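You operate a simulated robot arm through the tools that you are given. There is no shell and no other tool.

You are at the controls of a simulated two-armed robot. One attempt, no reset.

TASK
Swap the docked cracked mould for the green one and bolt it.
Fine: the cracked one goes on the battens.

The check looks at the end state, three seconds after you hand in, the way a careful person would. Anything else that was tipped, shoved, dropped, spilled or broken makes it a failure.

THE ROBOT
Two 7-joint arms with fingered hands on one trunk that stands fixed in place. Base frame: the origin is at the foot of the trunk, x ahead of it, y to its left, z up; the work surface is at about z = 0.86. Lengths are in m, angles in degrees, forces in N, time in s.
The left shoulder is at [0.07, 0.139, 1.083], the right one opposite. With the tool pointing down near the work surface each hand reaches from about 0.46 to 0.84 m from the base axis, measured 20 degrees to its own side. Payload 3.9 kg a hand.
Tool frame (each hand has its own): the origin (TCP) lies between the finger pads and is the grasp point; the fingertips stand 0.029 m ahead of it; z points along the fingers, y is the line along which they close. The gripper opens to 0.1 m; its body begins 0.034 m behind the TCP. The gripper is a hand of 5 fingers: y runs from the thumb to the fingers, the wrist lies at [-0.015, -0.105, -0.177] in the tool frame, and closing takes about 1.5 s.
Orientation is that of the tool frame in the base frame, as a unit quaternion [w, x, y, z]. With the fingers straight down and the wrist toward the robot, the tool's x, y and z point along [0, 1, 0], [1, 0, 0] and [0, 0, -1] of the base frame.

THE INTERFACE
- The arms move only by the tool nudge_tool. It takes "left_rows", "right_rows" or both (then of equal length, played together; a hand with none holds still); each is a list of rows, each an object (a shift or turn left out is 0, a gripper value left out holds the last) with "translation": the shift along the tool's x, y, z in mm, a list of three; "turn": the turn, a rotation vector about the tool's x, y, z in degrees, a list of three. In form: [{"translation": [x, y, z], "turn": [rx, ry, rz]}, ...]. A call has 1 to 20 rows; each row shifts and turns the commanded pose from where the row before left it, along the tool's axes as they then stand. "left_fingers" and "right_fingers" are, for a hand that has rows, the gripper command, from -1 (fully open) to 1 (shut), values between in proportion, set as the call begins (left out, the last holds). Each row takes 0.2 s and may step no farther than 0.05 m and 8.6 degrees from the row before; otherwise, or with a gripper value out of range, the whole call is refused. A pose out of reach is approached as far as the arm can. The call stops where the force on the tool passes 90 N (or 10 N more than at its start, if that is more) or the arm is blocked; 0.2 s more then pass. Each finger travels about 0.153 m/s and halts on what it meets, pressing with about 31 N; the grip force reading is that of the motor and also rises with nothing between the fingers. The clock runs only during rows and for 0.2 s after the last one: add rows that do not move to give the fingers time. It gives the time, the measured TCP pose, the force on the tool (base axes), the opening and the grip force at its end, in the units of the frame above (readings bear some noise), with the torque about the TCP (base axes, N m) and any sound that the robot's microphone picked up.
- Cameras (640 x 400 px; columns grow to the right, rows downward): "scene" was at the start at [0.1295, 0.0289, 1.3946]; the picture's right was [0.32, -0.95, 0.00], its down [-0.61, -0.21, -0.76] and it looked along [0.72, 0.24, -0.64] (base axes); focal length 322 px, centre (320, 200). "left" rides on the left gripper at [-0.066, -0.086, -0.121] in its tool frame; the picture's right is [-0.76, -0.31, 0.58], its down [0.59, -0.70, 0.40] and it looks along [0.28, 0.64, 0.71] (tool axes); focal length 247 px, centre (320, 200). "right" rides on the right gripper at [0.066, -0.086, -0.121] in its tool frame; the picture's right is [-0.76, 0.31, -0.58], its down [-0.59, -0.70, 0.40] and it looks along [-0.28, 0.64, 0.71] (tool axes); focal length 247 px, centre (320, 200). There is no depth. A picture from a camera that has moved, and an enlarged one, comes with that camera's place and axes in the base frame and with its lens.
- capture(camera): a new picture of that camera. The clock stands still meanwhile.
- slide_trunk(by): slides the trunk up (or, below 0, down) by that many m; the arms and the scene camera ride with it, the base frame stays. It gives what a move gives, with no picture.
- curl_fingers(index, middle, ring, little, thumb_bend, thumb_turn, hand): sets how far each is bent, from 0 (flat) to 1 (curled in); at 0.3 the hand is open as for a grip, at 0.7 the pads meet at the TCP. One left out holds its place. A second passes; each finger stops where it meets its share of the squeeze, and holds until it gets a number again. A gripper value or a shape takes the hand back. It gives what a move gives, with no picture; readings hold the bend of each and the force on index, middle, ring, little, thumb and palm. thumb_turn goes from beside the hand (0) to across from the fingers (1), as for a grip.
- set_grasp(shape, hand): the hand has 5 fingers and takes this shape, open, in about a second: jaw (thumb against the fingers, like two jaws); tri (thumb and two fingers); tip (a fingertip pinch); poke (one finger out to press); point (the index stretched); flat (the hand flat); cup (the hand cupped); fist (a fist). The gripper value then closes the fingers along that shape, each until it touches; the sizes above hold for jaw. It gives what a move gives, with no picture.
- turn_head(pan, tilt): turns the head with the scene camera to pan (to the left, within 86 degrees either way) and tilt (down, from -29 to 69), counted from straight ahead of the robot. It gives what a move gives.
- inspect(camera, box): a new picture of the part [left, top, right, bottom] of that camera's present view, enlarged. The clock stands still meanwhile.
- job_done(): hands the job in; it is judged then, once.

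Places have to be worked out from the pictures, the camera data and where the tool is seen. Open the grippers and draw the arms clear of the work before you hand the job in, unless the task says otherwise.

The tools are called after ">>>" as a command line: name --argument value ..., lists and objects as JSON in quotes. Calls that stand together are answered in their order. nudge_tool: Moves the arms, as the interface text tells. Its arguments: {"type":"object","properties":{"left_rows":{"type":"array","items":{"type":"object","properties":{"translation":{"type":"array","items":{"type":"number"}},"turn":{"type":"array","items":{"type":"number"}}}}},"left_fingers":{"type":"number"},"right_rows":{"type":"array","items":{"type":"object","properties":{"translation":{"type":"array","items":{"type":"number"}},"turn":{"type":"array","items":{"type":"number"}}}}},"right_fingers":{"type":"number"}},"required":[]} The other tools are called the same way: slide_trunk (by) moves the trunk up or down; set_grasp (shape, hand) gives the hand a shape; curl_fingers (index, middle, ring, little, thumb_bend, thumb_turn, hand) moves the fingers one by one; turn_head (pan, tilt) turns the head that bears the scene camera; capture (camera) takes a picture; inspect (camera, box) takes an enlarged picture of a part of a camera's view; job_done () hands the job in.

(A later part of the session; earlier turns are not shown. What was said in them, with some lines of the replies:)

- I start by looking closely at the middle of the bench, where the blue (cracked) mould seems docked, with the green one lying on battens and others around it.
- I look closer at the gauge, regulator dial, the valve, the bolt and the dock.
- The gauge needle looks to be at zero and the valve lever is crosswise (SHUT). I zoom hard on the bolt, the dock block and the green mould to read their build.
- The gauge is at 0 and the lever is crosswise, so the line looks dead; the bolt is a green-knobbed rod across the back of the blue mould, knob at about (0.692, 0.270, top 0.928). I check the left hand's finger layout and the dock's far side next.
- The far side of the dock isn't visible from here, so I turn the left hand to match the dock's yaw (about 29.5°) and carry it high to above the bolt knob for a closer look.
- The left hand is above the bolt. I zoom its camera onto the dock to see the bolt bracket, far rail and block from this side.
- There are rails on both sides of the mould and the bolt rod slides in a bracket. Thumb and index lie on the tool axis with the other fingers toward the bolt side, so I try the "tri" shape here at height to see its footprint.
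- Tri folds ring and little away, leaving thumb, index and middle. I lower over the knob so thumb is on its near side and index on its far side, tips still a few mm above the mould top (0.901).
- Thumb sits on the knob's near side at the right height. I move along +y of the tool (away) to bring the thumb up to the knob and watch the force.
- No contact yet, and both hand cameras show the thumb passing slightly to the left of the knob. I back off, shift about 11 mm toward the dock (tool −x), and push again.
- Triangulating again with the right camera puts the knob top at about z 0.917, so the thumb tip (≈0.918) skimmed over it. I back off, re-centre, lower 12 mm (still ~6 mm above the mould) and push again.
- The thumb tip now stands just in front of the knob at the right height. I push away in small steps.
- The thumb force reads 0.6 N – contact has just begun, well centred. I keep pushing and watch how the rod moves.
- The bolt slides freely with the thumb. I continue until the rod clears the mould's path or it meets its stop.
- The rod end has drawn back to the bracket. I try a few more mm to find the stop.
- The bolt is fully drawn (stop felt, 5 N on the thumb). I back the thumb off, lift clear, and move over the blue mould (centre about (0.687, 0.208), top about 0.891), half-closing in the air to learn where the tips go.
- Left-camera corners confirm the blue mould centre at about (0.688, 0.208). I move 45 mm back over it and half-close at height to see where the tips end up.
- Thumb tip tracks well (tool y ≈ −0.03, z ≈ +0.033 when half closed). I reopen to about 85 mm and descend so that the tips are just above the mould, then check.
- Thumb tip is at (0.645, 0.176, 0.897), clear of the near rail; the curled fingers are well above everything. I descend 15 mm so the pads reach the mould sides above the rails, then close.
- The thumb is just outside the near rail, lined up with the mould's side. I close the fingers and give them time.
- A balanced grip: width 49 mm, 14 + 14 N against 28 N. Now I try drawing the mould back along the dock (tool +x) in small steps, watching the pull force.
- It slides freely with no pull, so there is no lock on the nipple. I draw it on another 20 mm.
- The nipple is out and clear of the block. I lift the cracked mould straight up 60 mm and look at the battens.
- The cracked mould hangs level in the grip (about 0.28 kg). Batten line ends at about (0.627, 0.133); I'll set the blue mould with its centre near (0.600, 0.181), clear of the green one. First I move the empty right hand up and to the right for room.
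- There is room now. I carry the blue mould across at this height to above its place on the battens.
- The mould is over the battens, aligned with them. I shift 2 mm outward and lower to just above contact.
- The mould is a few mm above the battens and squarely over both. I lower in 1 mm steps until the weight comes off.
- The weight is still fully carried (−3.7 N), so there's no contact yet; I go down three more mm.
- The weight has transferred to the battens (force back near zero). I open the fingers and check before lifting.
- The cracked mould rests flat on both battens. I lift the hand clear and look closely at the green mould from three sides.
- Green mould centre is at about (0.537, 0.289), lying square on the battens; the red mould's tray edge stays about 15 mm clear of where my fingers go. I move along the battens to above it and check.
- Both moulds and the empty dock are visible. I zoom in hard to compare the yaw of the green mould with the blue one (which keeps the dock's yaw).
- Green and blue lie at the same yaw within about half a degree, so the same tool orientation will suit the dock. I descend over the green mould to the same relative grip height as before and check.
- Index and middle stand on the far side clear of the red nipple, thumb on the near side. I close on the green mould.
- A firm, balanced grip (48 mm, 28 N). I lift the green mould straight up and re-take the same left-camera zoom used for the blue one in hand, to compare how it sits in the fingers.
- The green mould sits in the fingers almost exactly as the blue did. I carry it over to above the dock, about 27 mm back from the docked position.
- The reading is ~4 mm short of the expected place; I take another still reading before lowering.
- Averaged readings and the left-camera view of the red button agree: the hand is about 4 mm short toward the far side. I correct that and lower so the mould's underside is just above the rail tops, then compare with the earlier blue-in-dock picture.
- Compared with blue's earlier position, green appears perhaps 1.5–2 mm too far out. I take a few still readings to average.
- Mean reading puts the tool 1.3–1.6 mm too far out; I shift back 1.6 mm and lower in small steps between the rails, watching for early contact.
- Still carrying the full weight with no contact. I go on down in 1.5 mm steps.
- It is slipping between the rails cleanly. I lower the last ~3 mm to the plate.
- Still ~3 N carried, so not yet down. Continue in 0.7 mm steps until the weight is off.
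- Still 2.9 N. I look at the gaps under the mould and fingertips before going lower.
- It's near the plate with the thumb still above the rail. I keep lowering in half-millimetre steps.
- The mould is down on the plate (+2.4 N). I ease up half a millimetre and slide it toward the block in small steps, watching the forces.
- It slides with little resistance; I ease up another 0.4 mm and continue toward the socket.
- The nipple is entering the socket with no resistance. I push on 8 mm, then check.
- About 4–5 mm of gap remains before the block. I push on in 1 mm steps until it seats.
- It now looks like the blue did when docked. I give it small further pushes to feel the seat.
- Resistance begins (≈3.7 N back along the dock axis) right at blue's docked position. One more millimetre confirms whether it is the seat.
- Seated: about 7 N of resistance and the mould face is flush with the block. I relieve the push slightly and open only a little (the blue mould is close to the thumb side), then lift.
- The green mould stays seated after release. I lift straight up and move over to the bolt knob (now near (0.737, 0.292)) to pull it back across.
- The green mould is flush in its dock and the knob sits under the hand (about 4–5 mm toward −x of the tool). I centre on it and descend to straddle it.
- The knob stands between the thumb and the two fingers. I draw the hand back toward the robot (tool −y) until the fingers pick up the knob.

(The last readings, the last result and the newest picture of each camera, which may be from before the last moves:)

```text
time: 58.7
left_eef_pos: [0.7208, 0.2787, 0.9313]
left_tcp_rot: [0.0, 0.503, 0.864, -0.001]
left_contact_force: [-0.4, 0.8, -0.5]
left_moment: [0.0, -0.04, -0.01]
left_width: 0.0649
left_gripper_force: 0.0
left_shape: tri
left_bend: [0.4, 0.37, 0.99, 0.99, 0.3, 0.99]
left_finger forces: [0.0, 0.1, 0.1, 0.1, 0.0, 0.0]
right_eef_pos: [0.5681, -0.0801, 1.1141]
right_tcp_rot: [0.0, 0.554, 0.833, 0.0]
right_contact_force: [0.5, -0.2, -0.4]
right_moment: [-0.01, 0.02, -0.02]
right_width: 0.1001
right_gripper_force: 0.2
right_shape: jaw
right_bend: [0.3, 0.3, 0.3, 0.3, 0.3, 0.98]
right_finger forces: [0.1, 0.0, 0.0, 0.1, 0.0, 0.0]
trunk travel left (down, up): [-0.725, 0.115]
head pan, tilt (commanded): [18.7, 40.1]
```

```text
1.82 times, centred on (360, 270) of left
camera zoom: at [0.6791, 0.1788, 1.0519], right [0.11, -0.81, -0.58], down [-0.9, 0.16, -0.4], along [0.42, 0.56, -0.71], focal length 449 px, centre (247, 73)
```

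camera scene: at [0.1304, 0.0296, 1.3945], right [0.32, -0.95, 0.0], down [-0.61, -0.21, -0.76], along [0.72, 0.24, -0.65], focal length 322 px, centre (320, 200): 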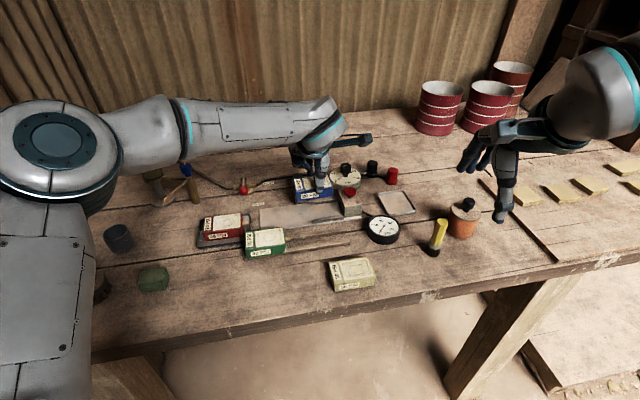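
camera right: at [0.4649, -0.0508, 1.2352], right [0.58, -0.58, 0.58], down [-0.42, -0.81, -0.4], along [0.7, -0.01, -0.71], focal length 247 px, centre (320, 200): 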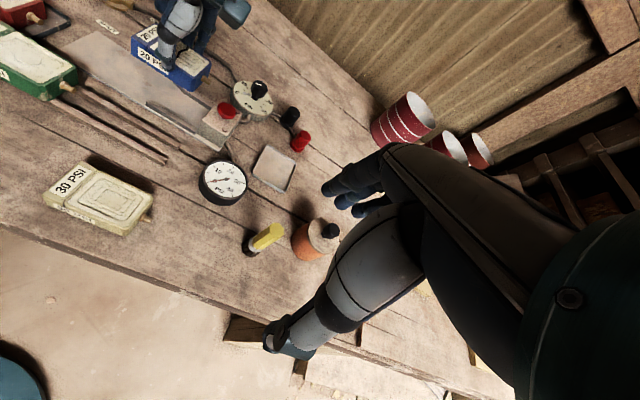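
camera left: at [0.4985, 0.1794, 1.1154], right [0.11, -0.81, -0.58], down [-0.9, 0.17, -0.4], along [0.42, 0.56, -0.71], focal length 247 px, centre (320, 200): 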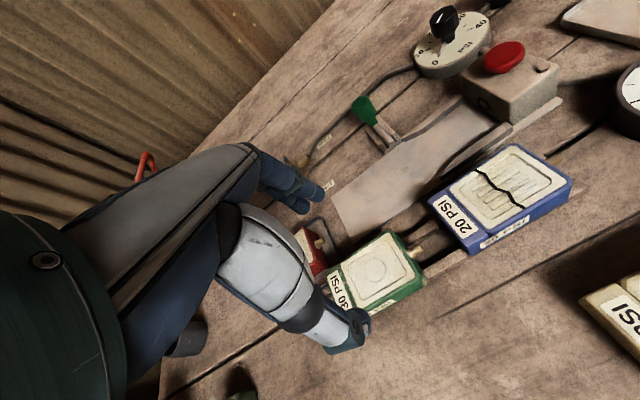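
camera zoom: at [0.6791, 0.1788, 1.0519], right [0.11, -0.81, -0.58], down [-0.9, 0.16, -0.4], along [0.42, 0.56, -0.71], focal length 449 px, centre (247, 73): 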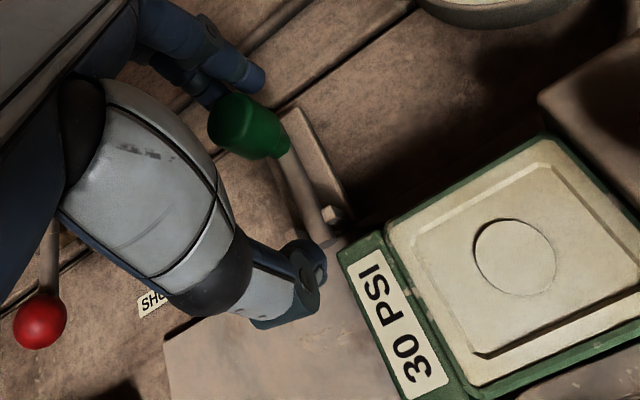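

Fingers are just reaching the knob. I continue in 4 mm steps.

>>> nudge_tool --left_rows '[{"translation": [0, -3, 0]}, {"translation": [0, -3, 0]}, {"translation": [0, -3, 0]}, {"translation": [0, -3, 0]}]'

>>> inspect --camera "right" --box '[130, 0, 250, 100]'

>>> inspect --camera "scene" --box '[260, 120, 360, 220]'

```text
time: 59.7
left_eef_pos: [0.7102, 0.2731, 0.9316]
left_tcp_rot: [0.0, 0.504, 0.864, 0.0]
left_contact_force: [0.6, 0.6, -0.3]
left_moment: [-0.02, 0.01, 0.02]
left_width: 0.0656
left_gripper_force: 0.1
left_shape: tri
left_bend: [0.4, 0.36, 0.99, 0.99, 0.3, 0.99]
left_finger forces: [0.0, 0.6, 0.1, 0.0, 0.0, 0.0]
right_eef_pos: [0.5686, -0.0789, 1.1135]
right_tcp_rot: [0.0, 0.554, 0.832, 0.0]
right_contact_force: [-0.3, -0.1, 0.8]
right_moment: [-0.01, 0.0, -0.02]
right_width: 0.0998
right_gripper_force: 0.0
right_shape: jaw
right_bend: [0.3, 0.3, 0.3, 0.3, 0.3, 0.98]
right_finger forces: [0.0, 0.0, 0.1, 0.0, 0.0, 0.0]
trunk travel left (down, up): [-0.725, 0.115]
head pan, tilt (commanded): [18.7, 40.1]
```

```text
4.00 times, centred on (190, 50) of right
camera zoom: at [0.4644, -0.0512, 1.2352], right [0.58, -0.58, 0.58], down [-0.42, -0.81, -0.4], along [0.7, -0.01, -0.71], focal length 988 px, centre (840, 800)
```

zoom: 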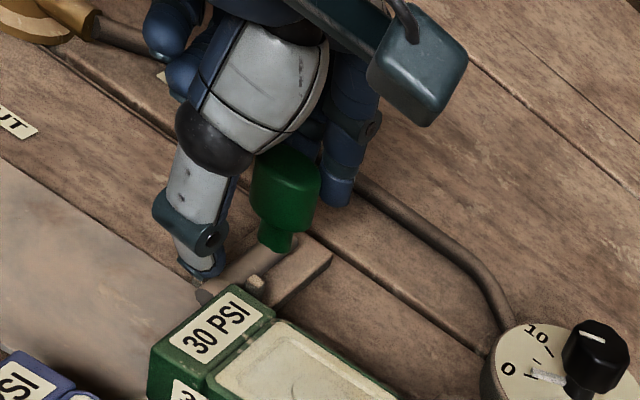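

```text
4.00 times, centred on (310, 170) of scene
camera zoom: at [0.1296, 0.0289, 1.3946], right [0.32, -0.95, 0.0], down [-0.61, -0.21, -0.76], along [0.72, 0.24, -0.64], focal length 1287 px, centre (360, 320)
```

zoom: 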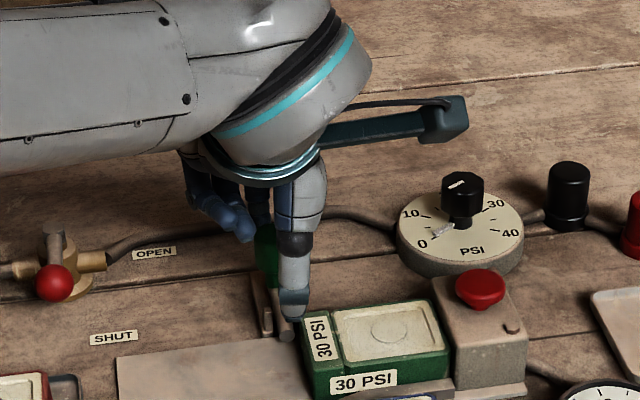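

The middle finger is carrying the knob and the rod is coming out of the bracket behind the mould. I continue pulling.

>>> nudge_tool --left_rows '[{"translation": [0, -3, 0]}, {"translation": [0, -3, 0]}, {"translation": [0, -3, 0]}, {"translation": [0, -3, 0]}, {"translation": [0, -3, 0]}]'

>>> inspect --camera "right" --box '[110, 20, 230, 120]'

>>> inspect --camera "scene" --box '[270, 140, 360, 220]'

```text
time: 60.9
left_eef_pos: [0.6959, 0.2648, 0.9309]
left_tcp_rot: [0.0, 0.503, 0.864, 0.0]
left_contact_force: [-0.7, 0.3, -0.3]
left_moment: [-0.03, 0.01, -0.01]
left_width: 0.0657
left_gripper_force: 0.0
left_shape: tri
left_bend: [0.4, 0.36, 0.99, 0.99, 0.3, 0.99]
left_finger forces: [0.1, 0.6, 0.0, 0.0, 0.1, 0.0]
right_eef_pos: [0.5692, -0.0792, 1.1131]
right_tcp_rot: [0.0, 0.554, 0.832, 0.0]
right_contact_force: [-0.3, 0.2, -0.2]
right_moment: [-0.01, 0.03, -0.01]
right_width: 0.0997
right_gripper_force: 0.1
right_shape: jaw
right_bend: [0.3, 0.3, 0.3, 0.3, 0.3, 0.98]
right_finger forces: [0.0, 0.0, 0.0, 0.0, 0.1, 0.1]
trunk travel left (down, up): [-0.725, 0.115]
head pan, tilt (commanded): [18.7, 40.1]
```

```text
4.00 times, centred on (170, 70) of right
camera zoom: at [0.4645, -0.0511, 1.2352], right [0.58, -0.58, 0.58], down [-0.42, -0.81, -0.4], along [0.7, -0.01, -0.71], focal length 988 px, centre (920, 720)
```

zoom: 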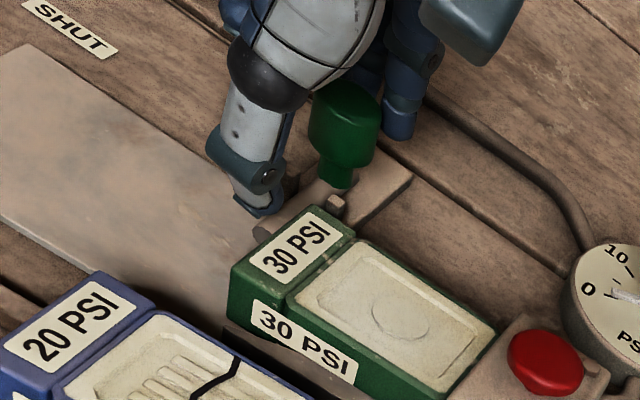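

```text
5.00 times, centred on (315, 180) of scene
camera zoom: at [0.1297, 0.029, 1.3946], right [0.32, -0.95, 0.0], down [-0.61, -0.21, -0.76], along [0.72, 0.24, -0.64], focal length 1608 px, centre (345, 300)
```

zoom: 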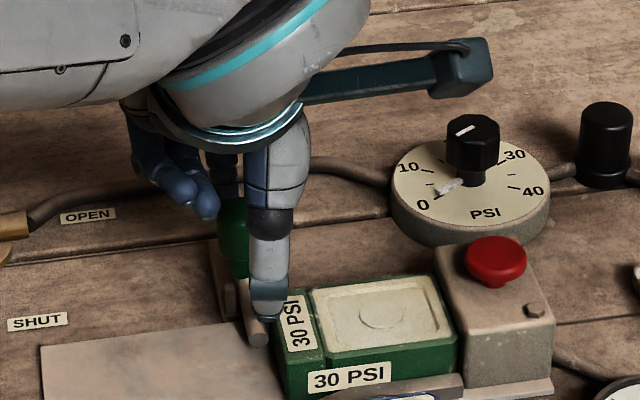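

The rod is passing behind the mould without obstruction. I keep pulling the remaining ~15 mm.

>>> nudge_tool --left_rows '[{"translation": [0, -3, 0]}, {"translation": [0, -3, 0]}, {"translation": [0, -3, 0]}, {"translation": [0, -2, 0]}]'

>>> inspect --camera "right" --box '[110, 20, 230, 120]'

>>> inspect --camera "scene" --box '[270, 140, 360, 220]'

```text
time: 61.9
left_eef_pos: [0.6877, 0.2609, 0.9318]
left_tcp_rot: [0.0, 0.503, 0.864, 0.0]
left_contact_force: [0.1, 0.6, 0.1]
left_moment: [-0.01, 0.01, 0.02]
left_width: 0.0649
left_gripper_force: 0.1
left_shape: tri
left_bend: [0.4, 0.37, 0.99, 0.99, 0.3, 0.99]
left_finger forces: [0.0, 0.0, 0.0, 0.0, 0.0, 0.0]
right_eef_pos: [0.5682, -0.0793, 1.1128]
right_tcp_rot: [0.0, 0.554, 0.833, 0.0]
right_contact_force: [0.0, 0.9, -0.2]
right_moment: [0.01, 0.0, -0.01]
right_width: 0.0997
right_gripper_force: 0.1
right_shape: jaw
right_bend: [0.3, 0.3, 0.3, 0.3, 0.3, 0.98]
right_finger forces: [0.0, 0.0, 0.1, 0.1, 0.1, 0.1]
trunk travel left (down, up): [-0.725, 0.115]
head pan, tilt (commanded): [18.7, 40.1]
```

```text
4.00 times, centred on (170, 70) of right
camera zoom: at [0.4643, -0.0512, 1.2352], right [0.58, -0.58, 0.58], down [-0.42, -0.81, -0.4], along [0.7, -0.01, -0.71], focal length 988 px, centre (920, 720)
```

zoom: 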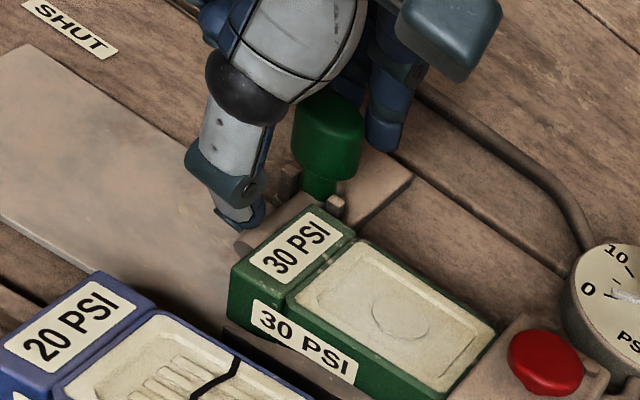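

```text
5.00 times, centred on (315, 180) of scene
camera zoom: at [0.1295, 0.0288, 1.3946], right [0.32, -0.95, 0.0], down [-0.61, -0.21, -0.76], along [0.72, 0.24, -0.64], focal length 1608 px, centre (345, 300)
```

zoom: 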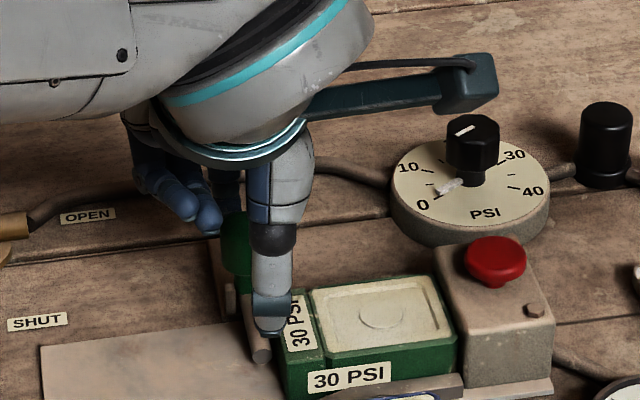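

The rod has nearly returned; the finger reads no force at the moment. I pull on in small steps until I feel the stop.

>>> nudge_tool --left_rows '[{"translation": [0, -3, 0]}, {"translation": [0, -3, 0]}]'

>>> inspect --camera "right" --box '[110, 20, 230, 120]'

>>> inspect --camera "scene" --box '[270, 140, 360, 220]'

>>> inspect --camera "left" --box '[240, 120, 480, 340]'

```text
time: 62.5
left_eef_pos: [0.6828, 0.2578, 0.9327]
left_tcp_rot: [0.0, 0.503, 0.864, 0.0]
left_contact_force: [0.7, 1.4, 0.5]
left_moment: [0.02, -0.02, 0.0]
left_width: 0.0657
left_gripper_force: 0.0
left_shape: tri
left_bend: [0.4, 0.36, 0.99, 0.99, 0.3, 0.99]
left_finger forces: [0.2, 1.1, 0.0, 0.0, 0.0, 0.0]
right_eef_pos: [0.5675, -0.0787, 1.113]
right_tcp_rot: [0.0, 0.554, 0.832, -0.001]
right_contact_force: [0.2, 0.1, 0.0]
right_moment: [0.02, 0.0, 0.0]
right_width: 0.0998
right_gripper_force: 0.1
right_shape: jaw
right_bend: [0.3, 0.3, 0.3, 0.3, 0.3, 0.98]
right_finger forces: [0.0, 0.1, 0.1, 0.0, 0.0, 0.0]
trunk travel left (down, up): [-0.725, 0.115]
head pan, tilt (commanded): [18.7, 40.1]
```

```text
4.00 times, centred on (170, 70) of right
camera zoom: at [0.4646, -0.0511, 1.2351], right [0.58, -0.58, 0.58], down [-0.42, -0.81, -0.4], along [0.7, -0.01, -0.71], focal length 988 px, centre (920, 720)
```

zoom: 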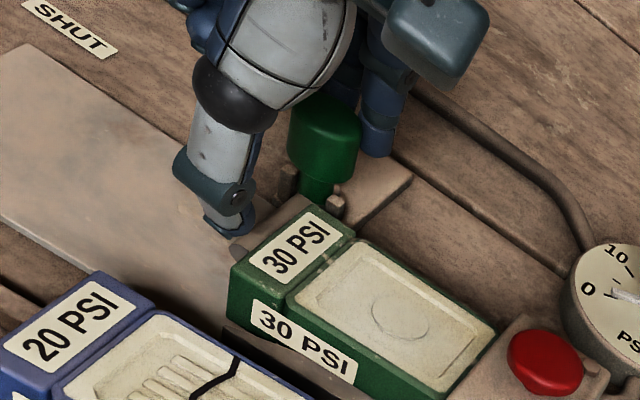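

```text
5.00 times, centred on (315, 180) of scene
camera zoom: at [0.1298, 0.029, 1.3946], right [0.32, -0.95, 0.0], down [-0.61, -0.21, -0.76], along [0.72, 0.24, -0.64], focal length 1608 px, centre (345, 300)
```

zoom: 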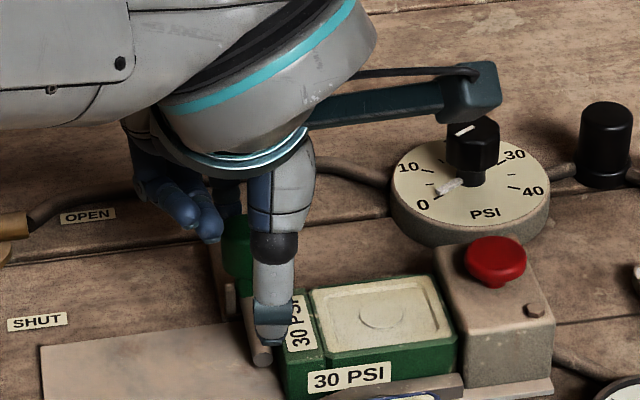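

```text
1.82 times, centred on (360, 230) of left
camera zoom: at [0.6413, 0.1576, 1.0521], right [0.11, -0.81, -0.58], down [-0.9, 0.16, -0.4], along [0.42, 0.56, -0.71], focal length 449 px, centre (247, 146)
```

zoom: 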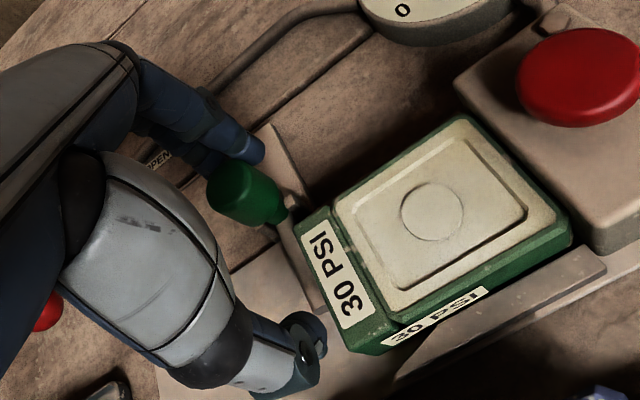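

The rod end is back to its original place (same pixel as at the start, about (303.5, 212)). A last small pull should confirm the end stop.

>>> nudge_tool --left_rows '[{"translation": [0, -2, 0]}, {"translation": [0, 0, 0]}]'

>>> inspect --camera "scene" --box '[295, 175, 335, 215]'

>>> inspect --camera "right" --box '[110, 20, 230, 120]'

```text
time: 63.1
left_eef_pos: [0.6815, 0.2559, 0.9313]
left_tcp_rot: [0.0, 0.503, 0.864, -0.001]
left_contact_force: [3.3, 1.1, 0.3]
left_moment: [0.06, -0.07, -0.05]
left_width: 0.0668
left_gripper_force: 0.1
left_shape: tri
left_bend: [0.39, 0.35, 0.99, 0.99, 0.3, 0.99]
left_finger forces: [1.2, 2.2, 0.0, 0.0, 0.1, 0.0]
right_eef_pos: [0.5696, -0.0786, 1.1128]
right_tcp_rot: [0.0, 0.554, 0.833, -0.001]
right_contact_force: [0.0, 0.2, -0.7]
right_moment: [-0.03, -0.01, 0.02]
right_width: 0.0997
right_gripper_force: 0.0
right_shape: jaw
right_bend: [0.3, 0.3, 0.3, 0.3, 0.3, 0.98]
right_finger forces: [0.0, 0.0, 0.1, 0.0, 0.0, 0.1]
trunk travel left (down, up): [-0.725, 0.115]
head pan, tilt (commanded): [18.7, 40.1]
```

```text
10.00 times, centred on (315, 195) of scene
camera zoom: at [0.1301, 0.0291, 1.3945], right [0.32, -0.95, 0.0], down [-0.61, -0.21, -0.76], along [0.72, 0.24, -0.65], focal length 3217 px, centre (370, 250)
```

zoom: 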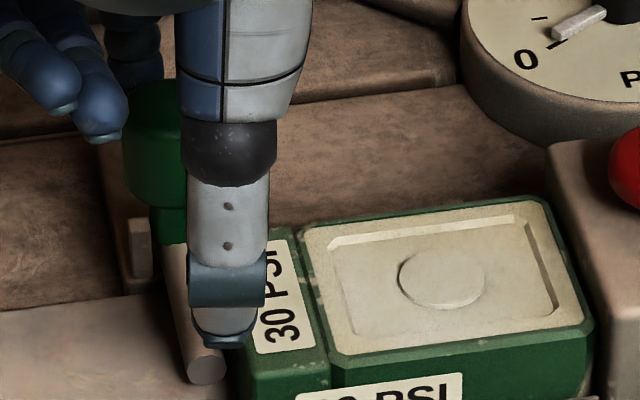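

```text
4.00 times, centred on (170, 70) of right
camera zoom: at [0.4649, -0.0511, 1.235], right [0.58, -0.58, 0.58], down [-0.42, -0.81, -0.4], along [0.7, -0.01, -0.71], focal length 988 px, centre (920, 720)
```

zoom: 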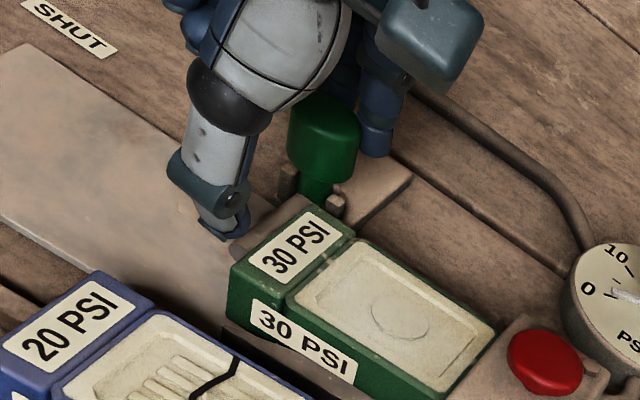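

The rod end and mould corners match the start picture to within a pixel or two, and the stop is felt (3.5 N): the green mould is bolted. I ease the fingers off the knob and lift straight up.

>>> nudge_tool --left_rows '[{"translation": [0, 5, 0]}, {"translation": [0, 5, 0]}, {"translation": [0, 0, -20]}, {"translation": [0, 0, -30]}, {"translation": [0, 0, -40]}, {"translation": [0, 0, -45]}, {"translation": [0, 0, 0]}]'

>>> capture --camera "scene"

>>> inspect --camera "scene" --box '[180, 150, 420, 300]'

```text
time: 64.7
left_eef_pos: [0.6869, 0.2623, 1.0667]
left_tcp_rot: [0.0, 0.503, 0.864, 0.0]
left_contact_force: [-0.5, 0.7, 0.1]
left_moment: [0.01, 0.05, 0.01]
left_width: 0.0651
left_gripper_force: 0.1
left_shape: tri
left_bend: [0.39, 0.37, 0.99, 0.99, 0.3, 0.99]
left_finger forces: [0.0, 0.1, 0.0, 0.0, 0.1, 0.0]
right_eef_pos: [0.5699, -0.0788, 1.1137]
right_tcp_rot: [0.0, 0.554, 0.832, 0.0]
right_contact_force: [0.0, 0.2, -0.1]
right_moment: [0.0, 0.01, -0.01]
right_width: 0.0998
right_gripper_force: 0.1
right_shape: jaw
right_bend: [0.3, 0.3, 0.3, 0.3, 0.3, 0.98]
right_finger forces: [0.0, 0.1, 0.0, 0.1, 0.0, 0.0]
trunk travel left (down, up): [-0.725, 0.115]
head pan, tilt (commanded): [18.7, 40.1]
```

```text
taken
camera scene: at [0.1303, 0.0292, 1.3945], right [0.32, -0.95, 0.0], down [-0.61, -0.21, -0.76], along [0.72, 0.24, -0.65], focal length 322 px, centre (320, 200)
```

scene: 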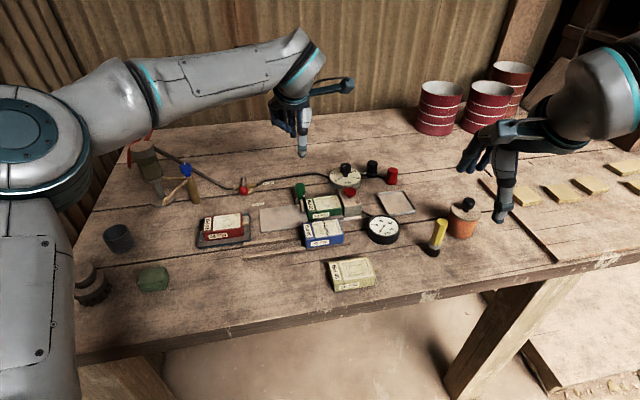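

```text
2.67 times, centred on (300, 225) of scene
camera zoom: at [0.1303, 0.0292, 1.3945], right [0.32, -0.95, 0.0], down [-0.61, -0.21, -0.76], along [0.72, 0.24, -0.65], focal length 858 px, centre (373, 133)
```

zoom: 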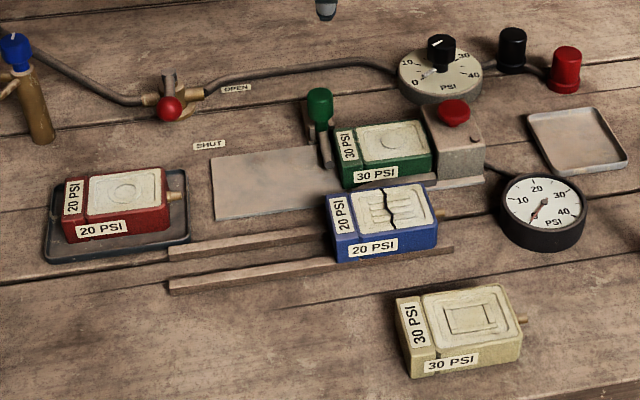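

Everything else looks untouched. I check the bolt and blue mould close up with the hand out of the way.

>>> inspect --camera "scene" --box '[295, 175, 335, 215]'

>>> inspect --camera "scene" --box '[290, 205, 370, 265]'

>>> inspect --camera "right" --box '[80, 30, 240, 150]'

>>> inspect --camera "left" --box '[320, 180, 640, 400]'

```text
10.00 times, centred on (315, 195) of scene
camera zoom: at [0.1303, 0.0292, 1.3945], right [0.32, -0.95, 0.0], down [-0.61, -0.21, -0.76], along [0.72, 0.24, -0.65], focal length 3217 px, centre (370, 250)
```

zoom: 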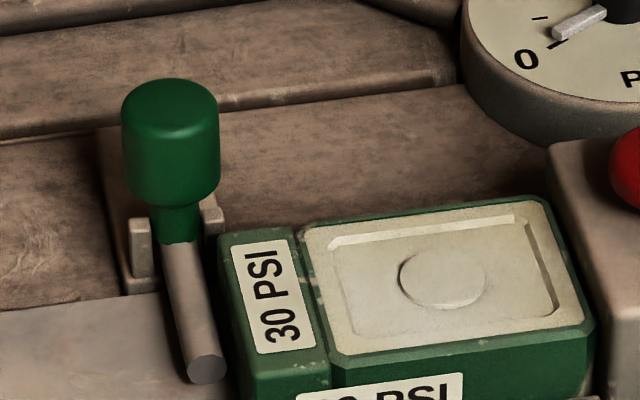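

```text
6.67 times, centred on (330, 235) of scene
camera zoom: at [0.1303, 0.0292, 1.3945], right [0.32, -0.95, 0.0], down [-0.61, -0.21, -0.76], along [0.72, 0.24, -0.65], focal length 2144 px, centre (253, -33)
```

zoom: 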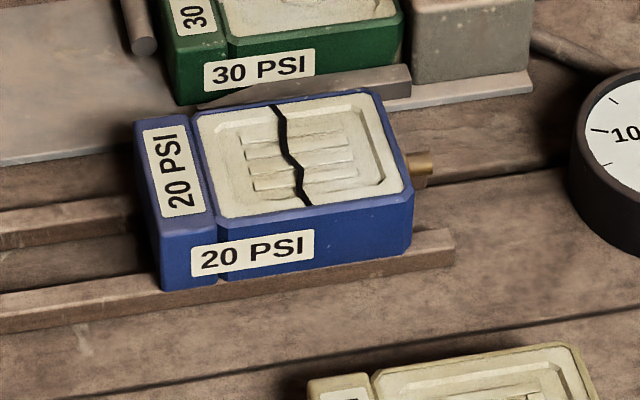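

```text
3.33 times, centred on (160, 90) of right
camera zoom: at [0.4651, -0.0509, 1.2349], right [0.58, -0.58, 0.58], down [-0.42, -0.81, -0.4], along [0.7, -0.01, -0.71], focal length 823 px, centre (853, 567)
```

zoom: 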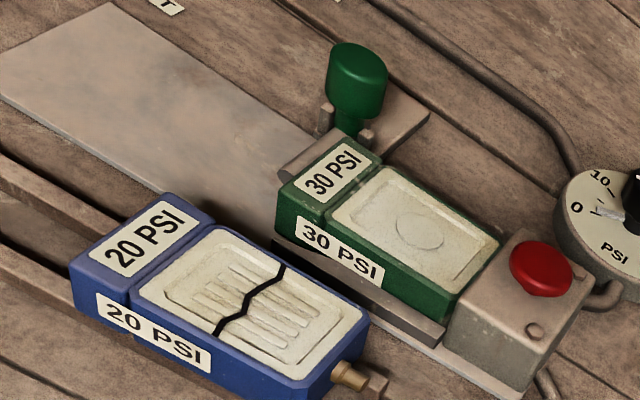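

```text
1.82 times, centred on (480, 290) of left
camera zoom: at [0.6454, 0.1617, 1.1882], right [0.11, -0.81, -0.58], down [-0.9, 0.16, -0.4], along [0.42, 0.56, -0.71], focal length 449 px, centre (29, 36)
```

zoom: 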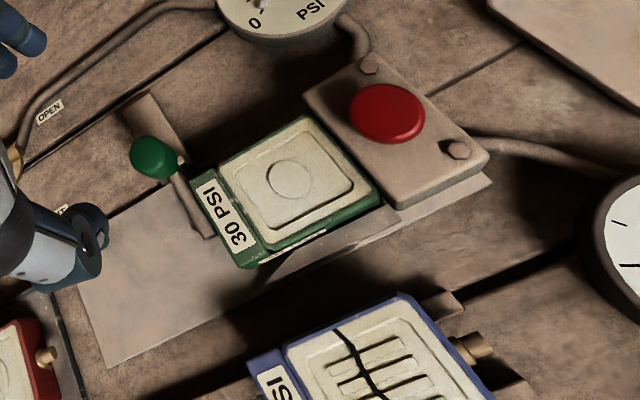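

The bolt and green mould match the start picture of a bolted dock, and the cracked mould lies flat across both battens. I withdraw the left arm along its original path to its starting place.

>>> nudge_tool --left_rows '[{"translation": [34, -20, 0]}, {"translation": [34, -20, 0]}, {"translation": [34, -20, 0]}, {"translation": [34, -20, 0]}, {"translation": [34, -20, 0]}, {"translation": [34, -20, 0]}, {"translation": [34, -20, -5]}, {"translation": [0, 0, 0]}]' --left_fingers -1

>>> set_grasp --shape "jaw" --hand "left"

>>> capture --camera "scene"

>>> inspect --camera "scene" --box '[180, 150, 420, 300]'

```text
time: 66.5
left_eef_pos: [0.4489, 0.3988, 1.0699]
left_tcp_rot: [-0.001, 0.503, 0.864, 0.0]
left_contact_force: [0.9, 0.0, -0.1]
left_moment: [-0.01, 0.0, 0.02]
left_width: 0.1
left_gripper_force: 0.1
left_shape: tri
left_bend: [0.3, 0.3, 0.99, 0.99, 0.3, 0.98]
left_finger forces: [0.0, 0.1, 0.1, 0.1, 0.0, 0.1]
right_eef_pos: [0.5697, -0.0789, 1.1133]
right_tcp_rot: [0.0, 0.553, 0.833, 0.0]
right_contact_force: [-0.4, -0.1, -0.9]
right_moment: [0.0, -0.01, 0.0]
right_width: 0.0997
right_gripper_force: 0.0
right_shape: jaw
right_bend: [0.3, 0.3, 0.3, 0.3, 0.3, 0.98]
right_finger forces: [0.0, 0.1, 0.0, 0.0, 0.0, 0.0]
trunk travel left (down, up): [-0.725, 0.115]
head pan, tilt (commanded): [18.7, 40.1]
```

```text
time: 67.4
left_eef_pos: [0.4493, 0.3983, 1.0688]
left_tcp_rot: [0.0, 0.503, 0.864, -0.001]
left_contact_force: [-0.7, 0.1, 0.1]
left_moment: [-0.02, 0.0, -0.02]
left_width: 0.1001
left_gripper_force: 0.1
left_shape: jaw
left_bend: [0.3, 0.3, 0.3, 0.3, 0.3, 0.98]
left_finger forces: [0.1, 0.0, 0.0, 0.0, 0.0, 0.0]
right_eef_pos: [0.5684, -0.0796, 1.1142]
right_tcp_rot: [0.0, 0.554, 0.833, 0.0]
right_contact_force: [0.2, 0.2, -0.2]
right_moment: [-0.02, -0.01, 0.04]
right_width: 0.1002
right_gripper_force: 0.0
right_shape: jaw
right_bend: [0.3, 0.3, 0.3, 0.3, 0.3, 0.98]
right_finger forces: [0.0, 0.1, 0.0, 0.0, 0.0, 0.0]
trunk travel left (down, up): [-0.725, 0.115]
head pan, tilt (commanded): [18.7, 40.1]
```

```text
taken
camera scene: at [0.1296, 0.0288, 1.3946], right [0.32, -0.95, 0.0], down [-0.61, -0.21, -0.76], along [0.72, 0.24, -0.64], focal length 322 px, centre (320, 200)
```

scene: 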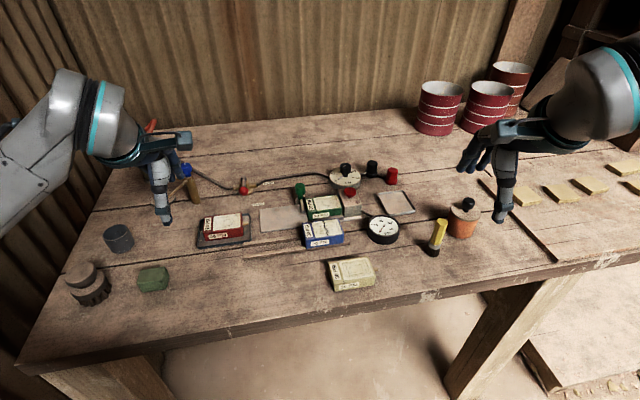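

```text
2.67 times, centred on (300, 225) of scene
camera zoom: at [0.1296, 0.0288, 1.3946], right [0.32, -0.95, 0.0], down [-0.61, -0.21, -0.76], along [0.72, 0.24, -0.64], focal length 858 px, centre (373, 133)
```

zoom: 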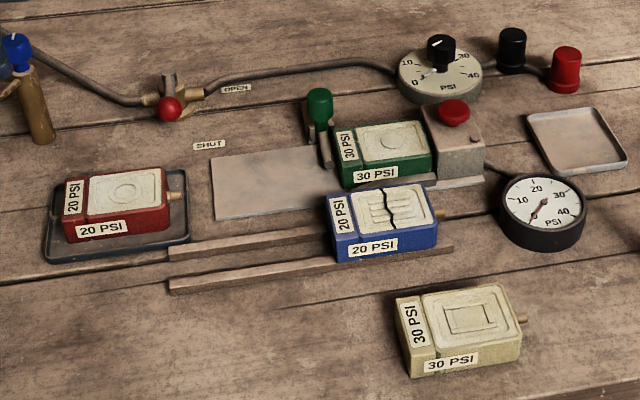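

The green mould is docked and bolted and the cracked blue one rests on the battens. All other objects are where they were, the valve and dial are untouched, and both hands are open and clear. I hand the job in.

>>> job_done

```text
The job is handed in.
```

The green mould is in the dock and bolted, and the cracked blue mould is lying flat across both battens.

- **Seating:** the green mould slid in until its face met the block. In the last close-up it sat where the blue one had been, to within about a millimetre.
- **Bolt:** the rod is back across the label end of the mould, in the same place as at the start. I felt its end stop when I pulled it in.
- **Everything else:** in the last pictures the red and cream moulds, tray, gauge, regulator and valve look just as they did at the start. I did not touch the valve or the dial. The gauge showed zero before I began, so I left the line as it was.

Both hands are open and clear of the work. The left arm is back where it started, and the right arm is a little up and to the right of its start position. The job is handed in; I have not seen the result of the check.
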